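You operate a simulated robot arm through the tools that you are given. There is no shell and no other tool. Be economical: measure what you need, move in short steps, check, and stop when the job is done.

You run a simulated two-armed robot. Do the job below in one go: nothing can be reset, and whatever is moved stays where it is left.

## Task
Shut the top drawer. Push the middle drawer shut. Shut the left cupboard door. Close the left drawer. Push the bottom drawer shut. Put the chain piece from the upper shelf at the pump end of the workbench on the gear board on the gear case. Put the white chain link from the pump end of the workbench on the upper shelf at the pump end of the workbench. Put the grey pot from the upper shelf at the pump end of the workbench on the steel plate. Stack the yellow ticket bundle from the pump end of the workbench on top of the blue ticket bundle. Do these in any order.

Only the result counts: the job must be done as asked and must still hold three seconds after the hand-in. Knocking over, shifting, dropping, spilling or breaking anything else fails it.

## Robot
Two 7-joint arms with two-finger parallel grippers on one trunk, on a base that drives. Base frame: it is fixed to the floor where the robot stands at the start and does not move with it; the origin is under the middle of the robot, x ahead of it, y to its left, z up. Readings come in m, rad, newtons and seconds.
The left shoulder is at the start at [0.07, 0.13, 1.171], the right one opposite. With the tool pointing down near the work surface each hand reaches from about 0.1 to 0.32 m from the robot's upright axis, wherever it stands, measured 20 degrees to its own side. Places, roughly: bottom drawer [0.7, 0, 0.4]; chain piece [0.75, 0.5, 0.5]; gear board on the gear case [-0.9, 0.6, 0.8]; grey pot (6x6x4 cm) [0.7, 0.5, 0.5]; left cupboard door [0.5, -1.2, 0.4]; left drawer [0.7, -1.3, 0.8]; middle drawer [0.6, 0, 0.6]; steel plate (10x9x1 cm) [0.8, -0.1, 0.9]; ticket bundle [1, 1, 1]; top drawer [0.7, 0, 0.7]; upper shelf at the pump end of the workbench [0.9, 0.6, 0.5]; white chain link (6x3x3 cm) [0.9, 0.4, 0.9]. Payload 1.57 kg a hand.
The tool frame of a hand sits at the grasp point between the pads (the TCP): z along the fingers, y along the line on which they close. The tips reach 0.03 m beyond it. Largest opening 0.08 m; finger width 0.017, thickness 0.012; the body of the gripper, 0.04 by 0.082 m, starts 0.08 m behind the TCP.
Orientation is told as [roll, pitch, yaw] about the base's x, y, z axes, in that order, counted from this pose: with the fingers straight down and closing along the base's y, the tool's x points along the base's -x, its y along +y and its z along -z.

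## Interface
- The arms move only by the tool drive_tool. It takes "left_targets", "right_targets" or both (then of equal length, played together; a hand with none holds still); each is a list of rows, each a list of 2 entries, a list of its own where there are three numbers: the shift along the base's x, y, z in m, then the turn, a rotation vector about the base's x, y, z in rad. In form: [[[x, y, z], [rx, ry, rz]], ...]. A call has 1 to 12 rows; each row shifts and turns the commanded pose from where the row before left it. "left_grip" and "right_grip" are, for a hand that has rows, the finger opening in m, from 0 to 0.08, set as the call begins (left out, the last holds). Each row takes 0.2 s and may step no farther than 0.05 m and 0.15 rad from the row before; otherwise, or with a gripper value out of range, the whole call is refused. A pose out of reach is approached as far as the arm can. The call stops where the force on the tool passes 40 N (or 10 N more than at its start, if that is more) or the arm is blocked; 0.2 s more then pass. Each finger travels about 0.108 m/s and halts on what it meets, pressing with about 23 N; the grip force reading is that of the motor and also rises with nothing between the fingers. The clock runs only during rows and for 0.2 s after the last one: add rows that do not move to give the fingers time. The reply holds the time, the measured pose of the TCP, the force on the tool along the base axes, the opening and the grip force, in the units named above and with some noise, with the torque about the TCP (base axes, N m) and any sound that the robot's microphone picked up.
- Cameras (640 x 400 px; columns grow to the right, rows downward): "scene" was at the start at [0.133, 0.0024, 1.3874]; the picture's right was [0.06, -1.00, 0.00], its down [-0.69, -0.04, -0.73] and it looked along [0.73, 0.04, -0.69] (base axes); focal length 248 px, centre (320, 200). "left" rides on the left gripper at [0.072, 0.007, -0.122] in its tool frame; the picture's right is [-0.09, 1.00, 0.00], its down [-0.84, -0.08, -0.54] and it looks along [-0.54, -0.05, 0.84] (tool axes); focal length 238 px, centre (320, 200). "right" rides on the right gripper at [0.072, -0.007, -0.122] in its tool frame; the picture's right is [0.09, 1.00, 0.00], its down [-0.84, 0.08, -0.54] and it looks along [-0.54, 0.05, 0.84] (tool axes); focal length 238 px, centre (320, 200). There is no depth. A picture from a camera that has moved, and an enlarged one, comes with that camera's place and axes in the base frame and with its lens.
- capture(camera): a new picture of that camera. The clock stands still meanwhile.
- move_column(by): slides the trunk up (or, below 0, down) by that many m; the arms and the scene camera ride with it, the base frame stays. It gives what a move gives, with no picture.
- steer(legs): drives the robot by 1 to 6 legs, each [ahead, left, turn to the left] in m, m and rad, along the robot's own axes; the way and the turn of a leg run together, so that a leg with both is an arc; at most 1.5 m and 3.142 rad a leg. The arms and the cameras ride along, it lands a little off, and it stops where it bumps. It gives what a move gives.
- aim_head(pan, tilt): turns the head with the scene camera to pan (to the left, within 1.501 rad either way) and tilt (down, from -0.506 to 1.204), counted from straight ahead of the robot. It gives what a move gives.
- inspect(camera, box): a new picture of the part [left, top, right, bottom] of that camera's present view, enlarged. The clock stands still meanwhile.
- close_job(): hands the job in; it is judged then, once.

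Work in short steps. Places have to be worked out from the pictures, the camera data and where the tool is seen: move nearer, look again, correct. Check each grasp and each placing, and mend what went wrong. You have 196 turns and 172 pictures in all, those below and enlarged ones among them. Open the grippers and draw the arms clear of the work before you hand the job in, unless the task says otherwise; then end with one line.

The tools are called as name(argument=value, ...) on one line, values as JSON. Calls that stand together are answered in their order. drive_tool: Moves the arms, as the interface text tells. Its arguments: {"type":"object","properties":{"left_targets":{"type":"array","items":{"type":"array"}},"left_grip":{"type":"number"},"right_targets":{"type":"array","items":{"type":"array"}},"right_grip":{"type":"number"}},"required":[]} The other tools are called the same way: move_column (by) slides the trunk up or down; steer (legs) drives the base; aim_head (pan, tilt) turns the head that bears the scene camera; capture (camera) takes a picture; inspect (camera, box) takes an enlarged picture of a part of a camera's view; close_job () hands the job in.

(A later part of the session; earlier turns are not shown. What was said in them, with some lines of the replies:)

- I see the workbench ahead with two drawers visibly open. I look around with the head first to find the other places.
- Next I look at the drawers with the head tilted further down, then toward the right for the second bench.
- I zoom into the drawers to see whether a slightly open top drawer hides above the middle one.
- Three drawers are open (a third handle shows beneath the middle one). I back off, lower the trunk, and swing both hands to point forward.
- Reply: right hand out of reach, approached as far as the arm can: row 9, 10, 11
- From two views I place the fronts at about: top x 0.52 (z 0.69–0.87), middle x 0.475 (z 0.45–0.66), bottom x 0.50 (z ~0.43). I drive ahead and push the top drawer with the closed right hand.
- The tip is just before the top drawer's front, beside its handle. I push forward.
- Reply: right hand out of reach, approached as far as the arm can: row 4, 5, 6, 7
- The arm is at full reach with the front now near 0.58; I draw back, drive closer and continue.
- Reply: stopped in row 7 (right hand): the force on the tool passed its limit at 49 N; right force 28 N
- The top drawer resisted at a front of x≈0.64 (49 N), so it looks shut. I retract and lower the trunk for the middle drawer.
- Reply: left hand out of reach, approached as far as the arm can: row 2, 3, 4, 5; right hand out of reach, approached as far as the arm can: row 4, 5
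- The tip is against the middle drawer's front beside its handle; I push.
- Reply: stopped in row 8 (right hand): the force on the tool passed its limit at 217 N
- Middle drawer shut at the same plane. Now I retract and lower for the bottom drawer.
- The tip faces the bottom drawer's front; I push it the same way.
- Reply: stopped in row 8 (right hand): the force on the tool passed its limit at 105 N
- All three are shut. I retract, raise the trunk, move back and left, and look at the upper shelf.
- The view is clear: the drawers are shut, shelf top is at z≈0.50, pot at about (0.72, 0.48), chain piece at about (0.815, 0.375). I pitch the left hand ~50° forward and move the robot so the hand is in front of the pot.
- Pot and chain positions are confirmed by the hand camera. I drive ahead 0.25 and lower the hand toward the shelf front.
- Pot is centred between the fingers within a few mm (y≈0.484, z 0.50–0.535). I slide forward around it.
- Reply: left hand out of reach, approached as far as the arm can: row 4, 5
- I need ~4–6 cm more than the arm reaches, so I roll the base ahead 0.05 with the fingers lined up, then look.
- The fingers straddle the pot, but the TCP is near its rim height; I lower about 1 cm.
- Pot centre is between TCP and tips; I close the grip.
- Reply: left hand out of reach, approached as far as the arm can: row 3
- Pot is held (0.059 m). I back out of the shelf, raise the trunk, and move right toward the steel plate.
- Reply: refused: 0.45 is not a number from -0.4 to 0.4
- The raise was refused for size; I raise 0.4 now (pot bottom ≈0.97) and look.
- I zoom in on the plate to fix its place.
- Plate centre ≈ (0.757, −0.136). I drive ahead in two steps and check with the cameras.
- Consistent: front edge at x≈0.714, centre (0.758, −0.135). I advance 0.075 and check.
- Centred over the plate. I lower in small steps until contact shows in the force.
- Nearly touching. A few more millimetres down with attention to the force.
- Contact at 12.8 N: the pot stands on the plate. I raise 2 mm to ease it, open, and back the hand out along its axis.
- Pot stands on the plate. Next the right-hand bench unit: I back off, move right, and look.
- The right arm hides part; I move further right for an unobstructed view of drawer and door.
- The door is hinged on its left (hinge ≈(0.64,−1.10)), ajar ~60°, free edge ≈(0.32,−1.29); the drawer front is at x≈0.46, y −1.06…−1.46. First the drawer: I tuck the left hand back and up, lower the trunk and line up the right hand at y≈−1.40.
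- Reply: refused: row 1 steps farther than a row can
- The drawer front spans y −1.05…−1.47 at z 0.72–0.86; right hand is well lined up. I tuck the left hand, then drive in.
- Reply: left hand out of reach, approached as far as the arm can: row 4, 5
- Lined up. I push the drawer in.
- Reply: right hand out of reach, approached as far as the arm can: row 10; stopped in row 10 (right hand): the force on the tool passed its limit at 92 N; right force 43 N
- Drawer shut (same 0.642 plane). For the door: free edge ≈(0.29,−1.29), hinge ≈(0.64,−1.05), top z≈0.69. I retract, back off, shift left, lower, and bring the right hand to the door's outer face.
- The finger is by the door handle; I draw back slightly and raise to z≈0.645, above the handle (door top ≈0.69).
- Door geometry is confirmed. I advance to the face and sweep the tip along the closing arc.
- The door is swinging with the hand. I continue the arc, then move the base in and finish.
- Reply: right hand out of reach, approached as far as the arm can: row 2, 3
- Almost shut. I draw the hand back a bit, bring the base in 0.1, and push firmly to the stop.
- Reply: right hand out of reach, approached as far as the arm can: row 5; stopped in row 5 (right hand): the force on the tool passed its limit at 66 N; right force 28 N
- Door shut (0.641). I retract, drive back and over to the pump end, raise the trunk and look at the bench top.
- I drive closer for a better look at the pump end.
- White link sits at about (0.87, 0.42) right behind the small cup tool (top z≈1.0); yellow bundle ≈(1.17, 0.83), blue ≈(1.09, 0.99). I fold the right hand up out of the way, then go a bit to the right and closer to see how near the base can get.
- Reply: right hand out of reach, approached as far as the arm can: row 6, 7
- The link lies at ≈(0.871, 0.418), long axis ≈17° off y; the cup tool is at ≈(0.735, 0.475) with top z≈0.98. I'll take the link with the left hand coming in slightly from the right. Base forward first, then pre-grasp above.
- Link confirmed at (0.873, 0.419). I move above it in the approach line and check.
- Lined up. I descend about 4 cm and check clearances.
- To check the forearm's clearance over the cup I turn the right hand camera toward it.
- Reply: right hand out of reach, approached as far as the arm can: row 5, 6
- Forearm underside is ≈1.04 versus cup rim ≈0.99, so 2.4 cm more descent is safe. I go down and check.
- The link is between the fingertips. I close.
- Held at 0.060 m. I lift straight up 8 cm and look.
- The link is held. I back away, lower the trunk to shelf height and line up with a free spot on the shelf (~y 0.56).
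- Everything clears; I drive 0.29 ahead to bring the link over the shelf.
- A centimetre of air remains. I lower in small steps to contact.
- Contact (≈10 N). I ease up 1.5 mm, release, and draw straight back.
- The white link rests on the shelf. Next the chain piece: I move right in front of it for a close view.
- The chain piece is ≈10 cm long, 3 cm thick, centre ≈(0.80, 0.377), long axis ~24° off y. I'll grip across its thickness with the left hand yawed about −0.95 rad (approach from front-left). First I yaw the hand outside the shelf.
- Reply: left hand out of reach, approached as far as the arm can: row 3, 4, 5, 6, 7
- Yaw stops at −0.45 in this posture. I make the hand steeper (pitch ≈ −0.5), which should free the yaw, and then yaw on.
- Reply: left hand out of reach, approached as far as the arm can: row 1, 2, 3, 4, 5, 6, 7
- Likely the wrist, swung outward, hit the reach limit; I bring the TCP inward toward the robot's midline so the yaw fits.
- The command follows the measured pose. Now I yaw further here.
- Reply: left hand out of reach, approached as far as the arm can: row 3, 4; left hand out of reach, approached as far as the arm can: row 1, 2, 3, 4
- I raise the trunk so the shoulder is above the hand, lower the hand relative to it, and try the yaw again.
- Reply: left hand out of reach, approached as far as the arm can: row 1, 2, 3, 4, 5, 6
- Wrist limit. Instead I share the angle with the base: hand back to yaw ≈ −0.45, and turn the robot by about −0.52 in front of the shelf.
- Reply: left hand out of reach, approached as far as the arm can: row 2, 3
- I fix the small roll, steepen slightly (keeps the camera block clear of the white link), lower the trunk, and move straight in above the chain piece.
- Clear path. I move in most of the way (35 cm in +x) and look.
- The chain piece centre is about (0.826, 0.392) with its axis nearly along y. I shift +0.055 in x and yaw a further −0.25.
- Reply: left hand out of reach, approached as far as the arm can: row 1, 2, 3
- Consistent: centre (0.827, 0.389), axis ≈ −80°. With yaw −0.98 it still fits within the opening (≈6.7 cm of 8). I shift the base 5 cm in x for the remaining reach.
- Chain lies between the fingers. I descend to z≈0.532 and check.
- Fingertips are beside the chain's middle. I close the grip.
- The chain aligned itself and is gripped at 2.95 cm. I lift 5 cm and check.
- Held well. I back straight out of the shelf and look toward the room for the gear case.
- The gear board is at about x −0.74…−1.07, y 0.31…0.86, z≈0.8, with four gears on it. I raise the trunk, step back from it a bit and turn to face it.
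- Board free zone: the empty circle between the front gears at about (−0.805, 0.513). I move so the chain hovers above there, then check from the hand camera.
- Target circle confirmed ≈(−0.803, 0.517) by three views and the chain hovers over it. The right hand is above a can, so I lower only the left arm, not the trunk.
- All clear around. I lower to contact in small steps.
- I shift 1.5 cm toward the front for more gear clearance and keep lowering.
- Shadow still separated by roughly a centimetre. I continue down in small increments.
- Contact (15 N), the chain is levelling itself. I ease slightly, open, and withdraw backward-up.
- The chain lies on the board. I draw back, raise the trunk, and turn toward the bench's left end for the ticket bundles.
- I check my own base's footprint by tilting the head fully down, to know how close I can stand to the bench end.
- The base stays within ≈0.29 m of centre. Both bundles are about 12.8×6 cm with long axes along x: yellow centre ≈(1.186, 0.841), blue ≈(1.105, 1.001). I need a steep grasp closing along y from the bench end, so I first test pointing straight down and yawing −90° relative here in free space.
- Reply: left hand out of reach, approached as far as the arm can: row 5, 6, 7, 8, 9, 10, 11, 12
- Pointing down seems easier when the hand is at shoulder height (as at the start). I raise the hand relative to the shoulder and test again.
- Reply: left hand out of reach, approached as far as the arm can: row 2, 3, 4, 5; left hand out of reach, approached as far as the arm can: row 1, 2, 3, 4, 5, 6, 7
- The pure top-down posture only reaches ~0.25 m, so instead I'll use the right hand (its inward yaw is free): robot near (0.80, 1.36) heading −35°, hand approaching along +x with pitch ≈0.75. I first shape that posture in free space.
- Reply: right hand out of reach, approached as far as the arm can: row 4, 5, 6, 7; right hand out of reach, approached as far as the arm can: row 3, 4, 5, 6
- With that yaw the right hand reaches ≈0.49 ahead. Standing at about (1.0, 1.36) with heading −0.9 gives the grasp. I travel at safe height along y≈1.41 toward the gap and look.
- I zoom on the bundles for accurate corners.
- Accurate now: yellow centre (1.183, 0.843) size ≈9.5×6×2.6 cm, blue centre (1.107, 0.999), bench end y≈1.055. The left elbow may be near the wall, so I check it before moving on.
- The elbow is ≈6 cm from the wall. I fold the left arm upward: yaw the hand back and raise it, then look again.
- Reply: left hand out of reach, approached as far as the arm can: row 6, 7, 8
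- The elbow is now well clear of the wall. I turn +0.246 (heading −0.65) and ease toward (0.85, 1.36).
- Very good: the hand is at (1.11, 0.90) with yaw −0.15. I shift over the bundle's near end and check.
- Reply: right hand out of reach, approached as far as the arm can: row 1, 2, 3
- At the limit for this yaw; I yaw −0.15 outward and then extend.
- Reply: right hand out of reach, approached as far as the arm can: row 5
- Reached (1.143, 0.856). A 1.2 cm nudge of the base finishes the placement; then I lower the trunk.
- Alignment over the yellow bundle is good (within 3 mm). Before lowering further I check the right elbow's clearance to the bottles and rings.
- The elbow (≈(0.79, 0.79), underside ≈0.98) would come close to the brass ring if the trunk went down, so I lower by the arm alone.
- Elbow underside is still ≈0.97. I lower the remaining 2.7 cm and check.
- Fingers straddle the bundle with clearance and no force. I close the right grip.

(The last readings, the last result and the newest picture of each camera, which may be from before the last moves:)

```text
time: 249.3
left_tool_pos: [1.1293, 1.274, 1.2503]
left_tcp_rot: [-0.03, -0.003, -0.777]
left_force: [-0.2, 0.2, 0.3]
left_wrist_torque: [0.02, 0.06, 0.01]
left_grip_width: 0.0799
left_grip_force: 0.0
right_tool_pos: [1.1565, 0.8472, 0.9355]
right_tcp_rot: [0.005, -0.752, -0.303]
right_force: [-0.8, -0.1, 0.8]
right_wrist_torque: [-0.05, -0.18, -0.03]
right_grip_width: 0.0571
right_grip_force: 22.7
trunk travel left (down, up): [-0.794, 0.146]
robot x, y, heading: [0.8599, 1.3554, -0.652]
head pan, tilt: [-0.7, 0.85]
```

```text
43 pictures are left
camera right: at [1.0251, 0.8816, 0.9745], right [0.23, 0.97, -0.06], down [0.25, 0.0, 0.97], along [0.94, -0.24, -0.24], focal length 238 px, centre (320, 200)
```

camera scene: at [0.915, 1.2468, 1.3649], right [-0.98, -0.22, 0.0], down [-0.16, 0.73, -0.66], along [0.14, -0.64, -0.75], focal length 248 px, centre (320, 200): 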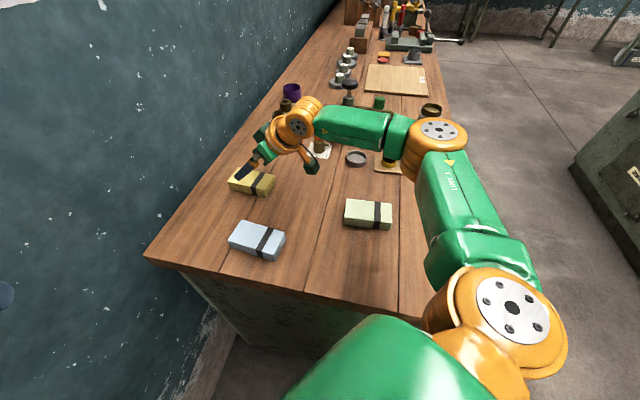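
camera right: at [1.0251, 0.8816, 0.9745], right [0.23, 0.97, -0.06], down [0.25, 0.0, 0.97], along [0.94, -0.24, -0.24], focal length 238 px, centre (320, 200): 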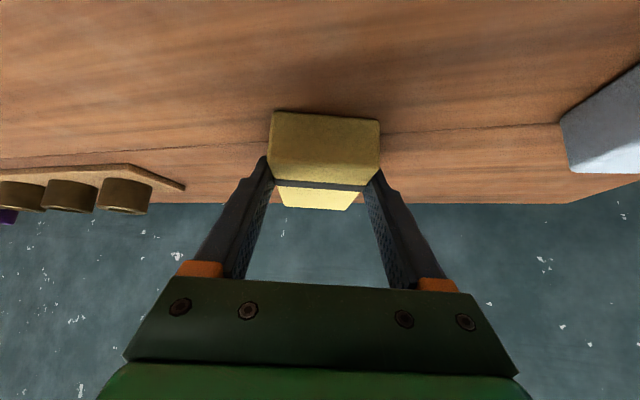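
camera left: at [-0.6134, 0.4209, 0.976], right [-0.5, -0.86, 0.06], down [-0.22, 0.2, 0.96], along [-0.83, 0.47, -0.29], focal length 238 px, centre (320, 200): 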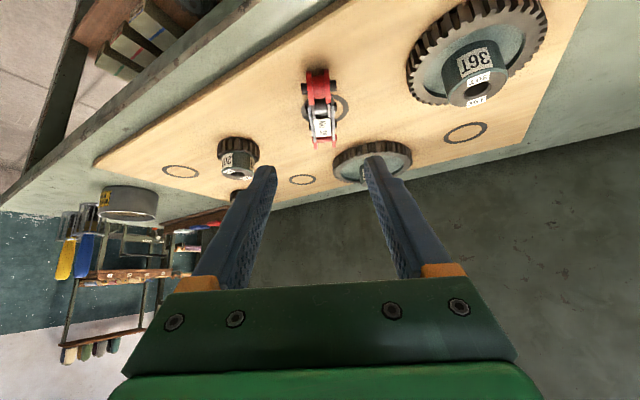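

Gripped at 5.7 cm and aligned with the hand. I lift 6 cm and look.

drive_tool(right_targets=[[[0, 0, 0.015], [0, 0, 0]], [[0, 0, 0.02], [0, 0, 0]], [[0, 0, 0.02], [0, 0, 0]], [[0, 0, 0.005], [0, 0, 0]]])

capture(camera="right")

inspect(camera="scene", box=[200, 110, 400, 270])

```text
time: 250.3
left_tool_pos: [1.1309, 1.2741, 1.2498]
left_tcp_rot: [-0.031, -0.005, -0.777]
left_force: [0.0, 0.3, -1.5]
left_wrist_torque: [0.03, 0.02, 0.03]
left_grip_width: 0.0802
left_grip_force: 0.1
right_tool_pos: [1.1568, 0.8478, 0.9952]
right_tcp_rot: [0.006, -0.752, -0.306]
right_force: [0.4, 0.1, -1.8]
right_wrist_torque: [0.01, 0.04, -0.02]
right_grip_width: 0.0576
right_grip_force: 23.2
trunk travel left (down, up): [-0.794, 0.146]
robot x, y, heading: [0.8582, 1.3568, -0.652]
head pan, tilt: [-0.7, 0.85]
```

```text
42 pictures are left
camera right: at [1.0254, 0.8814, 1.0342], right [0.23, 0.97, -0.06], down [0.25, 0.0, 0.97], along [0.94, -0.24, -0.25], focal length 238 px, centre (320, 200)
```

right: 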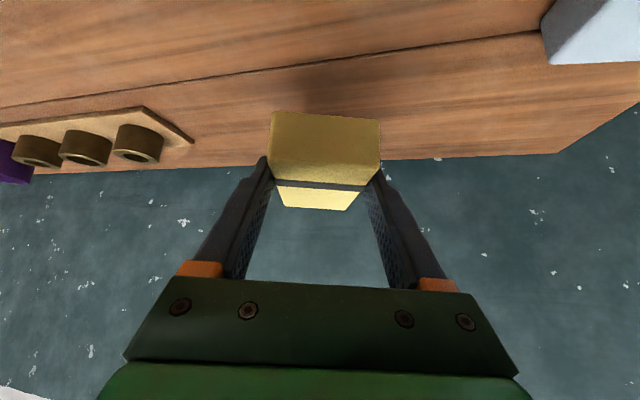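

```text
2.50 times, centred on (300, 190) of scene
camera zoom: at [0.9151, 1.2463, 1.3649], right [-0.98, -0.22, 0.0], down [-0.16, 0.73, -0.66], along [0.14, -0.64, -0.75], focal length 621 px, centre (370, 225)
```

zoom: 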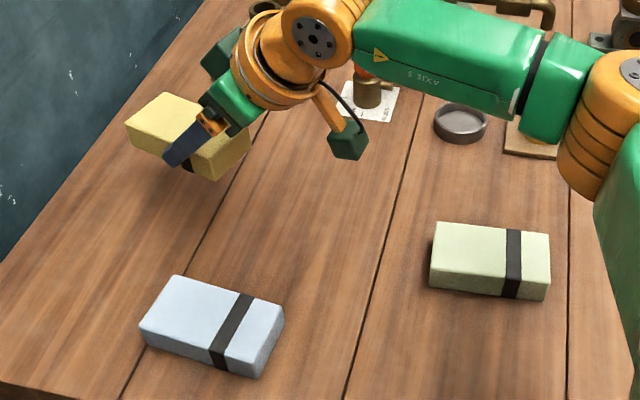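

Held level. I reposition with the base only (to (0.665, 1.418), heading −0.40), which puts the bundle over the blue one with nearly the same yaw; I raise the trunk 4 cm first.

move_column(by=0.04)

steer(legs=[[-0.19, -0.069, 0], [0, 0, 0.25]])

aim_head(pan=-0.2, tilt=0.75)

capture(camera="scene")

capture(camera="right")

```text
time: 251.2
left_tool_pos: [1.1305, 1.2738, 1.2905]
left_tcp_rot: [-0.032, -0.004, -0.777]
left_force: [0.0, -0.6, -0.3]
left_wrist_torque: [0.0, 0.05, -0.03]
left_grip_width: 0.0798
left_grip_force: 0.1
right_tool_pos: [1.1583, 0.8482, 1.0344]
right_tcp_rot: [0.004, -0.752, -0.306]
right_force: [0.5, 0.3, -1.4]
right_wrist_torque: [0.02, 0.04, -0.03]
right_grip_width: 0.0575
right_grip_force: 23.2
trunk travel left (down, up): [-0.834, 0.106]
robot x, y, heading: [0.8575, 1.355, -0.653]
head pan, tilt: [-0.7, 0.85]
```

```text
time: 253.6
left_tool_pos: [0.9517, 1.4036, 1.2905]
left_tcp_rot: [-0.031, -0.004, -0.529]
left_force: [-0.2, 0.1, 0.3]
left_wrist_torque: [0.02, -0.01, 0.01]
left_grip_width: 0.0801
left_grip_force: 0.0
right_tool_pos: [1.0797, 0.9982, 1.0347]
right_tcp_rot: [0.007, -0.752, -0.056]
right_force: [-0.7, -0.6, -1.6]
right_wrist_torque: [0.01, 0.05, 0.01]
right_grip_width: 0.0575
right_grip_force: 22.9
trunk travel left (down, up): [-0.834, 0.106]
robot x, y, heading: [0.6628, 1.4192, -0.402]
head pan, tilt: [-0.7, 0.85]
```

```text
time: 254.6
left_tool_pos: [0.9512, 1.4054, 1.2903]
left_tcp_rot: [-0.032, -0.002, -0.529]
left_force: [0.6, 0.7, 0.3]
left_wrist_torque: [0.0, 0.01, 0.0]
left_grip_width: 0.0801
left_grip_force: 0.1
right_tool_pos: [1.0822, 0.9976, 1.0351]
right_tcp_rot: [0.004, -0.752, -0.058]
right_force: [0.2, 0.1, -1.8]
right_wrist_torque: [-0.01, 0.03, 0.02]
right_grip_width: 0.0572
right_grip_force: 22.7
trunk travel left (down, up): [-0.834, 0.106]
robot x, y, heading: [0.6659, 1.4145, -0.402]
head pan, tilt: [-0.201, 0.75]
```

```text
40 pictures are left
camera scene: at [0.781, 1.3478, 1.4129], right [-0.57, -0.82, 0.0], down [-0.56, 0.39, -0.73], along [0.6, -0.42, -0.68], focal length 248 px, centre (320, 200)
```

scene: 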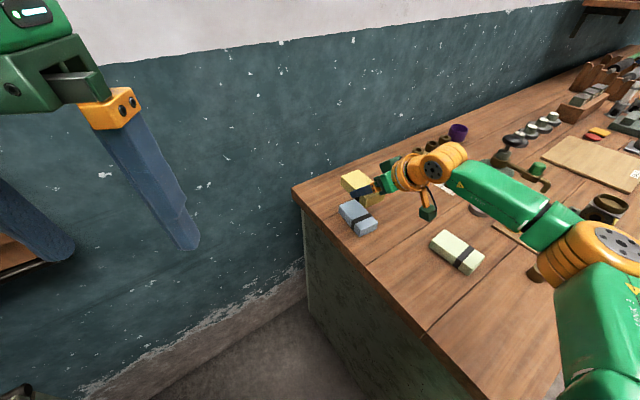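

```text
39 pictures are left
camera right: at [0.9452, 0.9986, 1.0741], right [-0.01, 1.0, -0.06], down [0.24, 0.06, 0.97], along [0.97, 0.0, -0.25], focal length 238 px, centre (320, 200)
```

right: 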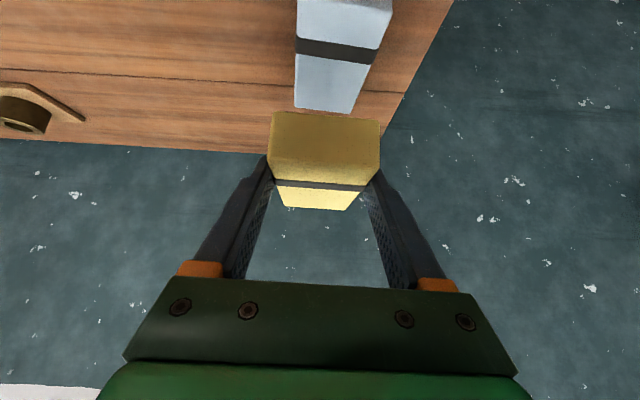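

Landing is very good: yellow centre (1.107, 0.997) versus blue (1.10, 1.00). I lower with the arm only.

drive_tool(right_targets=[[[-0.003, 0.003, -0.02], [0, 0, 0]], [[0, 0, -0.02], [0, 0, 0]], [[0, 0, -0.015], [0, 0, 0]]])

capture(camera="right")

inspect(camera="scene", box=[310, 140, 470, 260])

```text
time: 255.4
left_tool_pos: [0.95, 1.405, 1.2898]
left_tcp_rot: [-0.033, -0.003, -0.529]
left_force: [-0.7, -0.3, 0.6]
left_wrist_torque: [0.02, 0.04, -0.02]
left_grip_width: 0.08
left_grip_force: 0.0
right_tool_pos: [1.0784, 1.001, 0.9805]
right_tcp_rot: [0.005, -0.752, -0.058]
right_force: [0.1, 0.7, -1.5]
right_wrist_torque: [-0.03, 0.04, 0.03]
right_grip_width: 0.0572
right_grip_force: 23.1
trunk travel left (down, up): [-0.834, 0.106]
robot x, y, heading: [0.6659, 1.4138, -0.403]
head pan, tilt: [-0.201, 0.75]
```

```text
38 pictures are left
camera right: at [0.9422, 1.0013, 1.0187], right [-0.01, 1.0, -0.06], down [0.24, 0.06, 0.97], along [0.97, 0.0, -0.25], focal length 238 px, centre (320, 200)
```

right: 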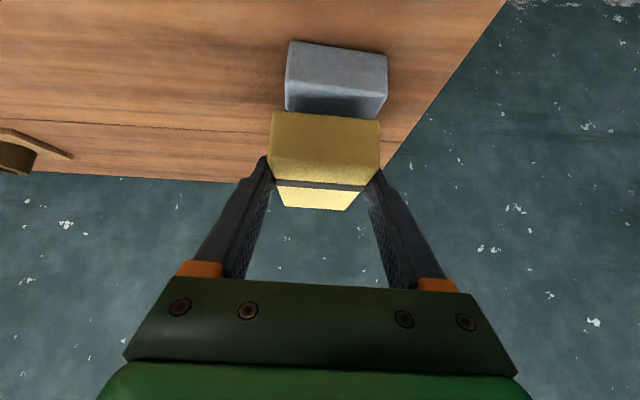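

```text
3.33 times, centred on (390, 200) of scene
camera zoom: at [0.7811, 1.3476, 1.4129], right [-0.57, -0.82, 0.0], down [-0.56, 0.39, -0.73], along [0.6, -0.42, -0.68], focal length 828 px, centre (87, 200)
```

zoom: 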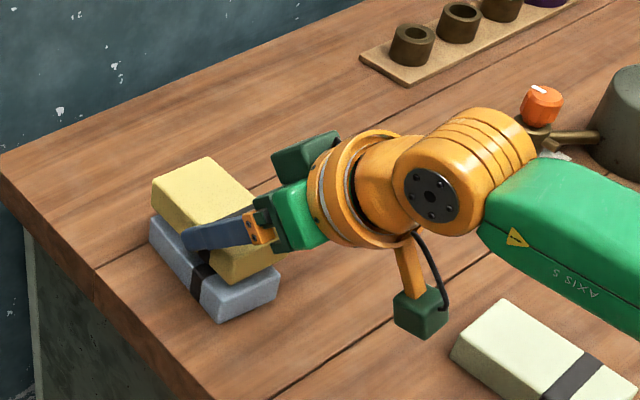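

Aligned within 5 mm. I lower the last 2 cm gently.

drive_tool(right_targets=[[[-0.004, 0.003, -0.006], [0, 0, 0]], [[0, 0, -0.006], [0, 0, 0]], [[0, 0, -0.003], [0, 0, 0]], [[0, 0, 0], [0, 0, 0]]])

drive_tool(right_targets=[[[0, 0, -0.003], [0, 0, 0]], [[0, 0, 0], [0, 0, 0]]])

inspect(camera="right", box=[220, 30, 430, 220])

```text
time: 256.4
left_tool_pos: [0.9508, 1.4053, 1.2905]
left_tcp_rot: [-0.031, -0.004, -0.53]
left_force: [-0.5, -0.5, -0.2]
left_wrist_torque: [0.03, 0.01, -0.01]
left_grip_width: 0.0802
left_grip_force: 0.0
right_tool_pos: [1.0741, 1.0037, 0.9659]
right_tcp_rot: [0.007, -0.751, -0.056]
right_force: [0.3, 0.1, 0.2]
right_wrist_torque: [-0.05, -0.12, -0.01]
right_grip_width: 0.0576
right_grip_force: 22.2
trunk travel left (down, up): [-0.834, 0.106]
robot x, y, heading: [0.6671, 1.4204, -0.403]
head pan, tilt: [-0.201, 0.75]
```

```text
time: 257.0
left_tool_pos: [0.9499, 1.407, 1.2902]
left_tcp_rot: [-0.031, -0.006, -0.528]
left_force: [-0.6, 0.1, -0.1]
left_wrist_torque: [-0.01, -0.01, -0.01]
left_grip_width: 0.0798
left_grip_force: 0.0
right_tool_pos: [1.0729, 1.0044, 0.9652]
right_tcp_rot: [0.003, -0.757, -0.057]
right_force: [5.4, -5.7, 16.8]
right_wrist_torque: [-0.28, -0.05, 0.03]
right_grip_width: 0.0577
right_grip_force: 22.9
trunk travel left (down, up): [-0.834, 0.106]
robot x, y, heading: [0.6653, 1.4121, -0.405]
head pan, tilt: [-0.201, 0.75]
```

```text
2.11 times, centred on (325, 125) of right
camera zoom: at [0.9373, 1.0053, 1.0032], right [-0.01, 1.0, -0.06], down [0.24, 0.06, 0.97], along [0.97, 0.0, -0.24], focal length 502 px, centre (310, 358)
```

zoom: 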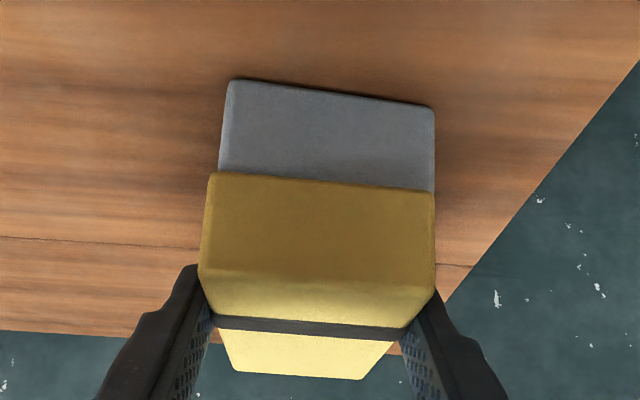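

Contact at 17 N, stacked squarely. I ease up 1.5 mm, open, and withdraw back and up.

drive_tool(right_targets=[[[0, 0, 0.0015], [0, 0, 0]]])

drive_tool(right_targets=[[[0, 0, 0], [0, 0, 0]], [[0, 0, 0], [0, 0, 0]], [[-0.015, 0, 0.015], [0, 0, 0]], [[-0.03, 0, 0.03], [0, 0, 0]], [[-0.03, 0, 0.035], [0, 0, 0]]], right_grip=0.08)

capture(camera="right")

inspect(camera="scene", box=[300, 120, 480, 260])

```text
time: 257.4
left_tool_pos: [0.95, 1.4067, 1.291]
left_tcp_rot: [-0.032, -0.006, -0.528]
left_force: [0.7, 0.0, 0.1]
left_wrist_torque: [-0.04, 0.01, -0.02]
left_grip_width: 0.0801
left_grip_force: 0.1
right_tool_pos: [1.0734, 1.0053, 0.9645]
right_tcp_rot: [0.002, -0.755, -0.058]
right_force: [4.5, -4.6, 14.5]
right_wrist_torque: [-0.25, -0.65, -0.1]
right_grip_width: 0.0577
right_grip_force: 22.6
trunk travel left (down, up): [-0.834, 0.106]
robot x, y, heading: [0.6641, 1.4183, -0.404]
head pan, tilt: [-0.201, 0.75]
```

```text
time: 258.6
left_tool_pos: [0.9486, 1.4057, 1.2902]
left_tcp_rot: [-0.031, -0.005, -0.529]
left_force: [-0.8, 0.5, 0.4]
left_wrist_torque: [-0.05, 0.0, 0.01]
left_grip_width: 0.0798
left_grip_force: 0.1
right_tool_pos: [0.9985, 1.0061, 1.0439]
right_tcp_rot: [0.003, -0.752, -0.057]
right_force: [-0.4, 0.0, 0.0]
right_wrist_torque: [0.0, -0.01, -0.01]
right_grip_width: 0.0803
right_grip_force: 0.1
trunk travel left (down, up): [-0.834, 0.106]
robot x, y, heading: [0.6693, 1.4146, -0.402]
head pan, tilt: [-0.201, 0.75]
```

```text
35 pictures are left
camera right: at [0.8616, 1.0058, 1.0833], right [-0.01, 1.0, -0.06], down [0.24, 0.06, 0.97], along [0.97, 0.0, -0.24], focal length 238 px, centre (320, 200)
```

right: 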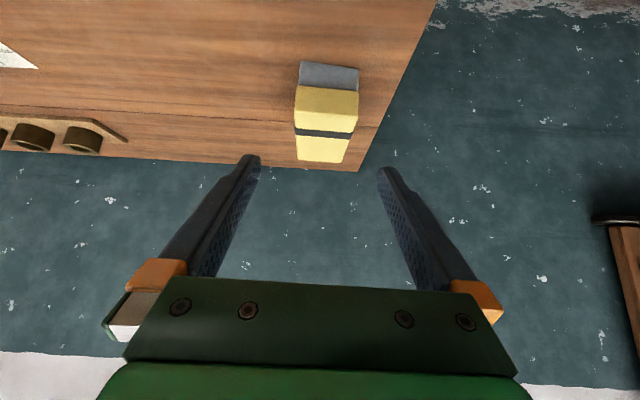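

```text
2.86 times, centred on (390, 190) of scene
camera zoom: at [0.7785, 1.3487, 1.4131], right [-0.57, -0.82, 0.0], down [-0.56, 0.39, -0.73], along [0.6, -0.42, -0.68], focal length 710 px, centre (120, 229)
```

zoom: 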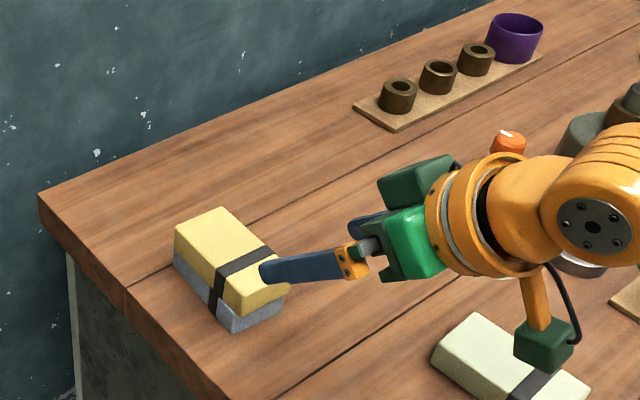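

Stacked neatly. I raise the trunk and back away from the bench, then verify everything.

move_column(by=0.08)

steer(legs=[[-0.644, -0.274, 0], [0, 0, 0.2]])

aim_head(pan=-0.3, tilt=0.45)

capture(camera="scene")

```text
time: 259.7
left_tool_pos: [0.9513, 1.4052, 1.3709]
left_tcp_rot: [-0.031, -0.004, -0.529]
left_force: [0.9, -0.1, -0.6]
left_wrist_torque: [0.02, 0.02, -0.01]
left_grip_width: 0.08
left_grip_force: 0.0
right_tool_pos: [1.0006, 1.0041, 1.123]
right_tcp_rot: [0.005, -0.752, -0.056]
right_force: [-0.4, 0.5, 0.6]
right_wrist_torque: [0.03, 0.0, 0.02]
right_grip_width: 0.08
right_grip_force: 0.1
trunk travel left (down, up): [-0.914, 0.026]
robot x, y, heading: [0.664, 1.4134, -0.403]
head pan, tilt: [-0.201, 0.75]
```

```text
time: 264.3
left_tool_pos: [0.2487, 1.4629, 1.3705]
left_tcp_rot: [-0.029, -0.004, -0.328]
left_force: [-0.8, -0.1, 0.0]
left_wrist_torque: [0.0, 0.02, -0.02]
left_grip_width: 0.0801
left_grip_force: 0.0
right_tool_pos: [0.3758, 1.0808, 1.1219]
right_tcp_rot: [0.008, -0.753, 0.142]
right_force: [0.3, -0.3, 0.1]
right_wrist_torque: [-0.02, 0.04, 0.0]
right_grip_width: 0.08
right_grip_force: 0.0
trunk travel left (down, up): [-0.914, 0.026]
robot x, y, heading: [-0.0319, 1.4224, -0.206]
head pan, tilt: [-0.201, 0.75]
```

```text
time: 265.1
left_tool_pos: [0.248, 1.4658, 1.3716]
left_tcp_rot: [-0.031, -0.004, -0.328]
left_force: [-0.4, 0.4, -0.1]
left_wrist_torque: [0.01, 0.0, -0.05]
left_grip_width: 0.0801
left_grip_force: 0.0
right_tool_pos: [0.3759, 1.0837, 1.1238]
right_tcp_rot: [0.006, -0.752, 0.143]
right_force: [-0.4, -0.7, 0.6]
right_wrist_torque: [-0.01, 0.01, 0.01]
right_grip_width: 0.08
right_grip_force: 0.1
trunk travel left (down, up): [-0.914, 0.026]
robot x, y, heading: [-0.0357, 1.4227, -0.205]
head pan, tilt: [-0.3, 0.45]
```

```text
33 pictures are left
camera scene: at [0.0968, 1.3642, 1.5193], right [-0.48, -0.88, 0.0], down [-0.38, 0.21, -0.9], along [0.79, -0.43, -0.44], focal length 248 px, centre (320, 200)
```

scene: 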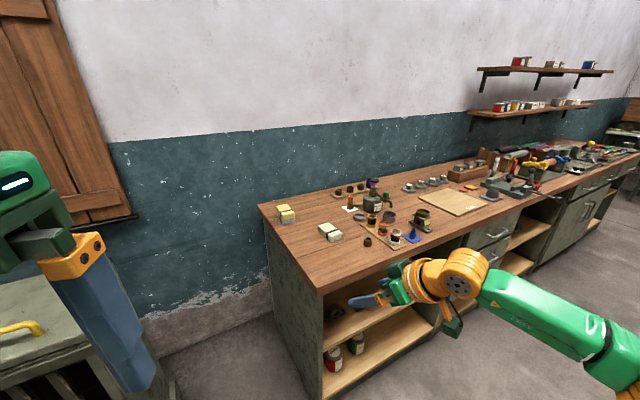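

I drive to the middle of the bench for a final check of drawers, door, pot, shelf and gear board.

steer(legs=[[0.1, -1.3, 0.0], [0, 0, 0.205]])

aim_head(pan=-0.5, tilt=0.6)

capture(camera="scene")

aim_head(pan=0.35, tilt=0.6)

capture(camera="scene")

```text
time: 272.4
left_tool_pos: [0.0647, 0.2269, 1.3718]
left_tcp_rot: [-0.029, -0.003, -0.132]
left_force: [0.3, -1.0, -0.4]
left_wrist_torque: [0.02, -0.03, 0.02]
left_grip_width: 0.08
left_grip_force: 0.0
right_tool_pos: [0.2644, -0.1219, 1.1231]
right_tcp_rot: [0.008, -0.751, 0.34]
right_force: [0.4, -0.5, 0.9]
right_wrist_torque: [0.01, 0.0, 0.03]
right_grip_width: 0.0798
right_grip_force: 0.1
trunk travel left (down, up): [-0.914, 0.026]
robot x, y, heading: [-0.1998, 0.1357, -0.004]
head pan, tilt: [-0.3, 0.45]
```

```text
time: 273.2
left_tool_pos: [0.0635, 0.2286, 1.3693]
left_tcp_rot: [-0.032, -0.003, -0.131]
left_force: [0.1, 1.4, 0.2]
left_wrist_torque: [0.0, 0.0, 0.0]
left_grip_width: 0.0801
left_grip_force: 0.2
right_tool_pos: [0.2651, -0.1222, 1.1223]
right_tcp_rot: [0.004, -0.754, 0.339]
right_force: [0.5, -0.3, -0.4]
right_wrist_torque: [0.0, -0.02, 0.01]
right_grip_width: 0.0799
right_grip_force: 0.1
trunk travel left (down, up): [-0.914, 0.026]
robot x, y, heading: [-0.2042, 0.1302, -0.008]
head pan, tilt: [-0.499, 0.6]
```

```text
32 pictures are left
camera scene: at [-0.0749, 0.0847, 1.5059], right [-0.48, -0.87, 0.0], down [-0.49, 0.27, -0.83], along [0.72, -0.4, -0.56], focal length 248 px, centre (320, 200)
```

scene: 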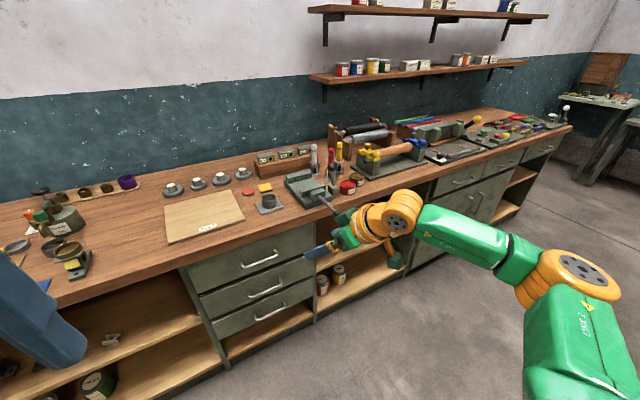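

```text
time: 274.3
left_tool_pos: [0.0656, 0.2292, 1.3708]
left_tcp_rot: [-0.031, -0.002, -0.131]
left_force: [0.5, 0.9, 0.2]
left_wrist_torque: [0.01, 0.03, 0.03]
left_grip_width: 0.0801
left_grip_force: 0.0
right_tool_pos: [0.2643, -0.1205, 1.1241]
right_tcp_rot: [0.005, -0.752, 0.339]
right_force: [0.4, 0.5, -0.1]
right_wrist_torque: [0.05, 0.0, 0.0]
right_grip_width: 0.0798
right_grip_force: 0.0
trunk travel left (down, up): [-0.914, 0.026]
robot x, y, heading: [-0.2021, 0.1264, -0.007]
head pan, tilt: [0.351, 0.6]
```

```text
31 pictures are left
camera scene: at [-0.069, 0.1575, 1.5058], right [0.34, -0.94, 0.0], down [-0.53, -0.19, -0.83], along [0.78, 0.28, -0.56], focal length 248 px, centre (320, 200)
```

scene: 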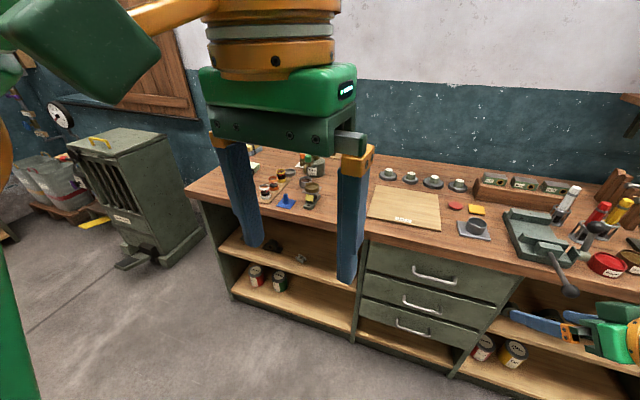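

I zoom in on the drawers and on the right unit once more.

inspect(camera="scene", box=[330, 180, 540, 370])

aim_head(pan=-0.75, tilt=0.5)

inspect(camera="scene", box=[220, 130, 460, 300])

```text
2.11 times, centred on (435, 275) of scene
camera zoom: at [-0.069, 0.1575, 1.5058], right [0.34, -0.94, 0.0], down [-0.53, -0.19, -0.83], along [0.78, 0.28, -0.56], focal length 523 px, centre (78, 42)
```

zoom: 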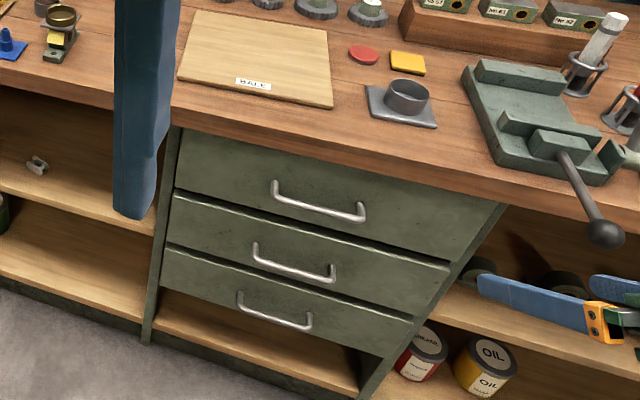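

```text
time: 275.7
left_tool_pos: [0.0663, 0.2287, 1.3692]
left_tcp_rot: [-0.03, -0.004, -0.131]
left_force: [0.4, 0.5, -0.8]
left_wrist_torque: [-0.01, -0.01, 0.03]
left_grip_width: 0.08
left_grip_force: 0.0
right_tool_pos: [0.2648, -0.1199, 1.1235]
right_tcp_rot: [0.005, -0.753, 0.341]
right_force: [0.6, -0.2, -0.9]
right_wrist_torque: [0.02, 0.0, 0.0]
right_grip_width: 0.08
right_grip_force: 0.0
trunk travel left (down, up): [-0.914, 0.026]
robot x, y, heading: [-0.2057, 0.1305, -0.008]
head pan, tilt: [-0.75, 0.499]
```

```text
2.35 times, centred on (340, 215) of scene
camera zoom: at [-0.086, 0.0655, 1.5149], right [-0.69, -0.73, 0.0], down [-0.35, 0.33, -0.88], along [0.64, -0.6, -0.48], focal length 584 px, centre (273, 165)
```

zoom: 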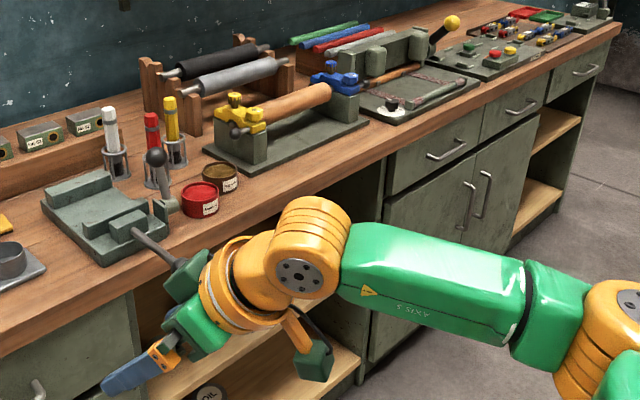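

Drawers and door are flush with their neighbours, the pot is on the plate, the link is on the shelf, and the bundles are stacked. The chain piece was on the gear board when I left it. Both hands are open and clear, so I hand the job in.

close_job()

```text
The job is handed in.
```

All nine jobs are done and the job is handed in; I last saw the chain piece resting on the gear board when I released it, and checked everything else again by camera afterwards.
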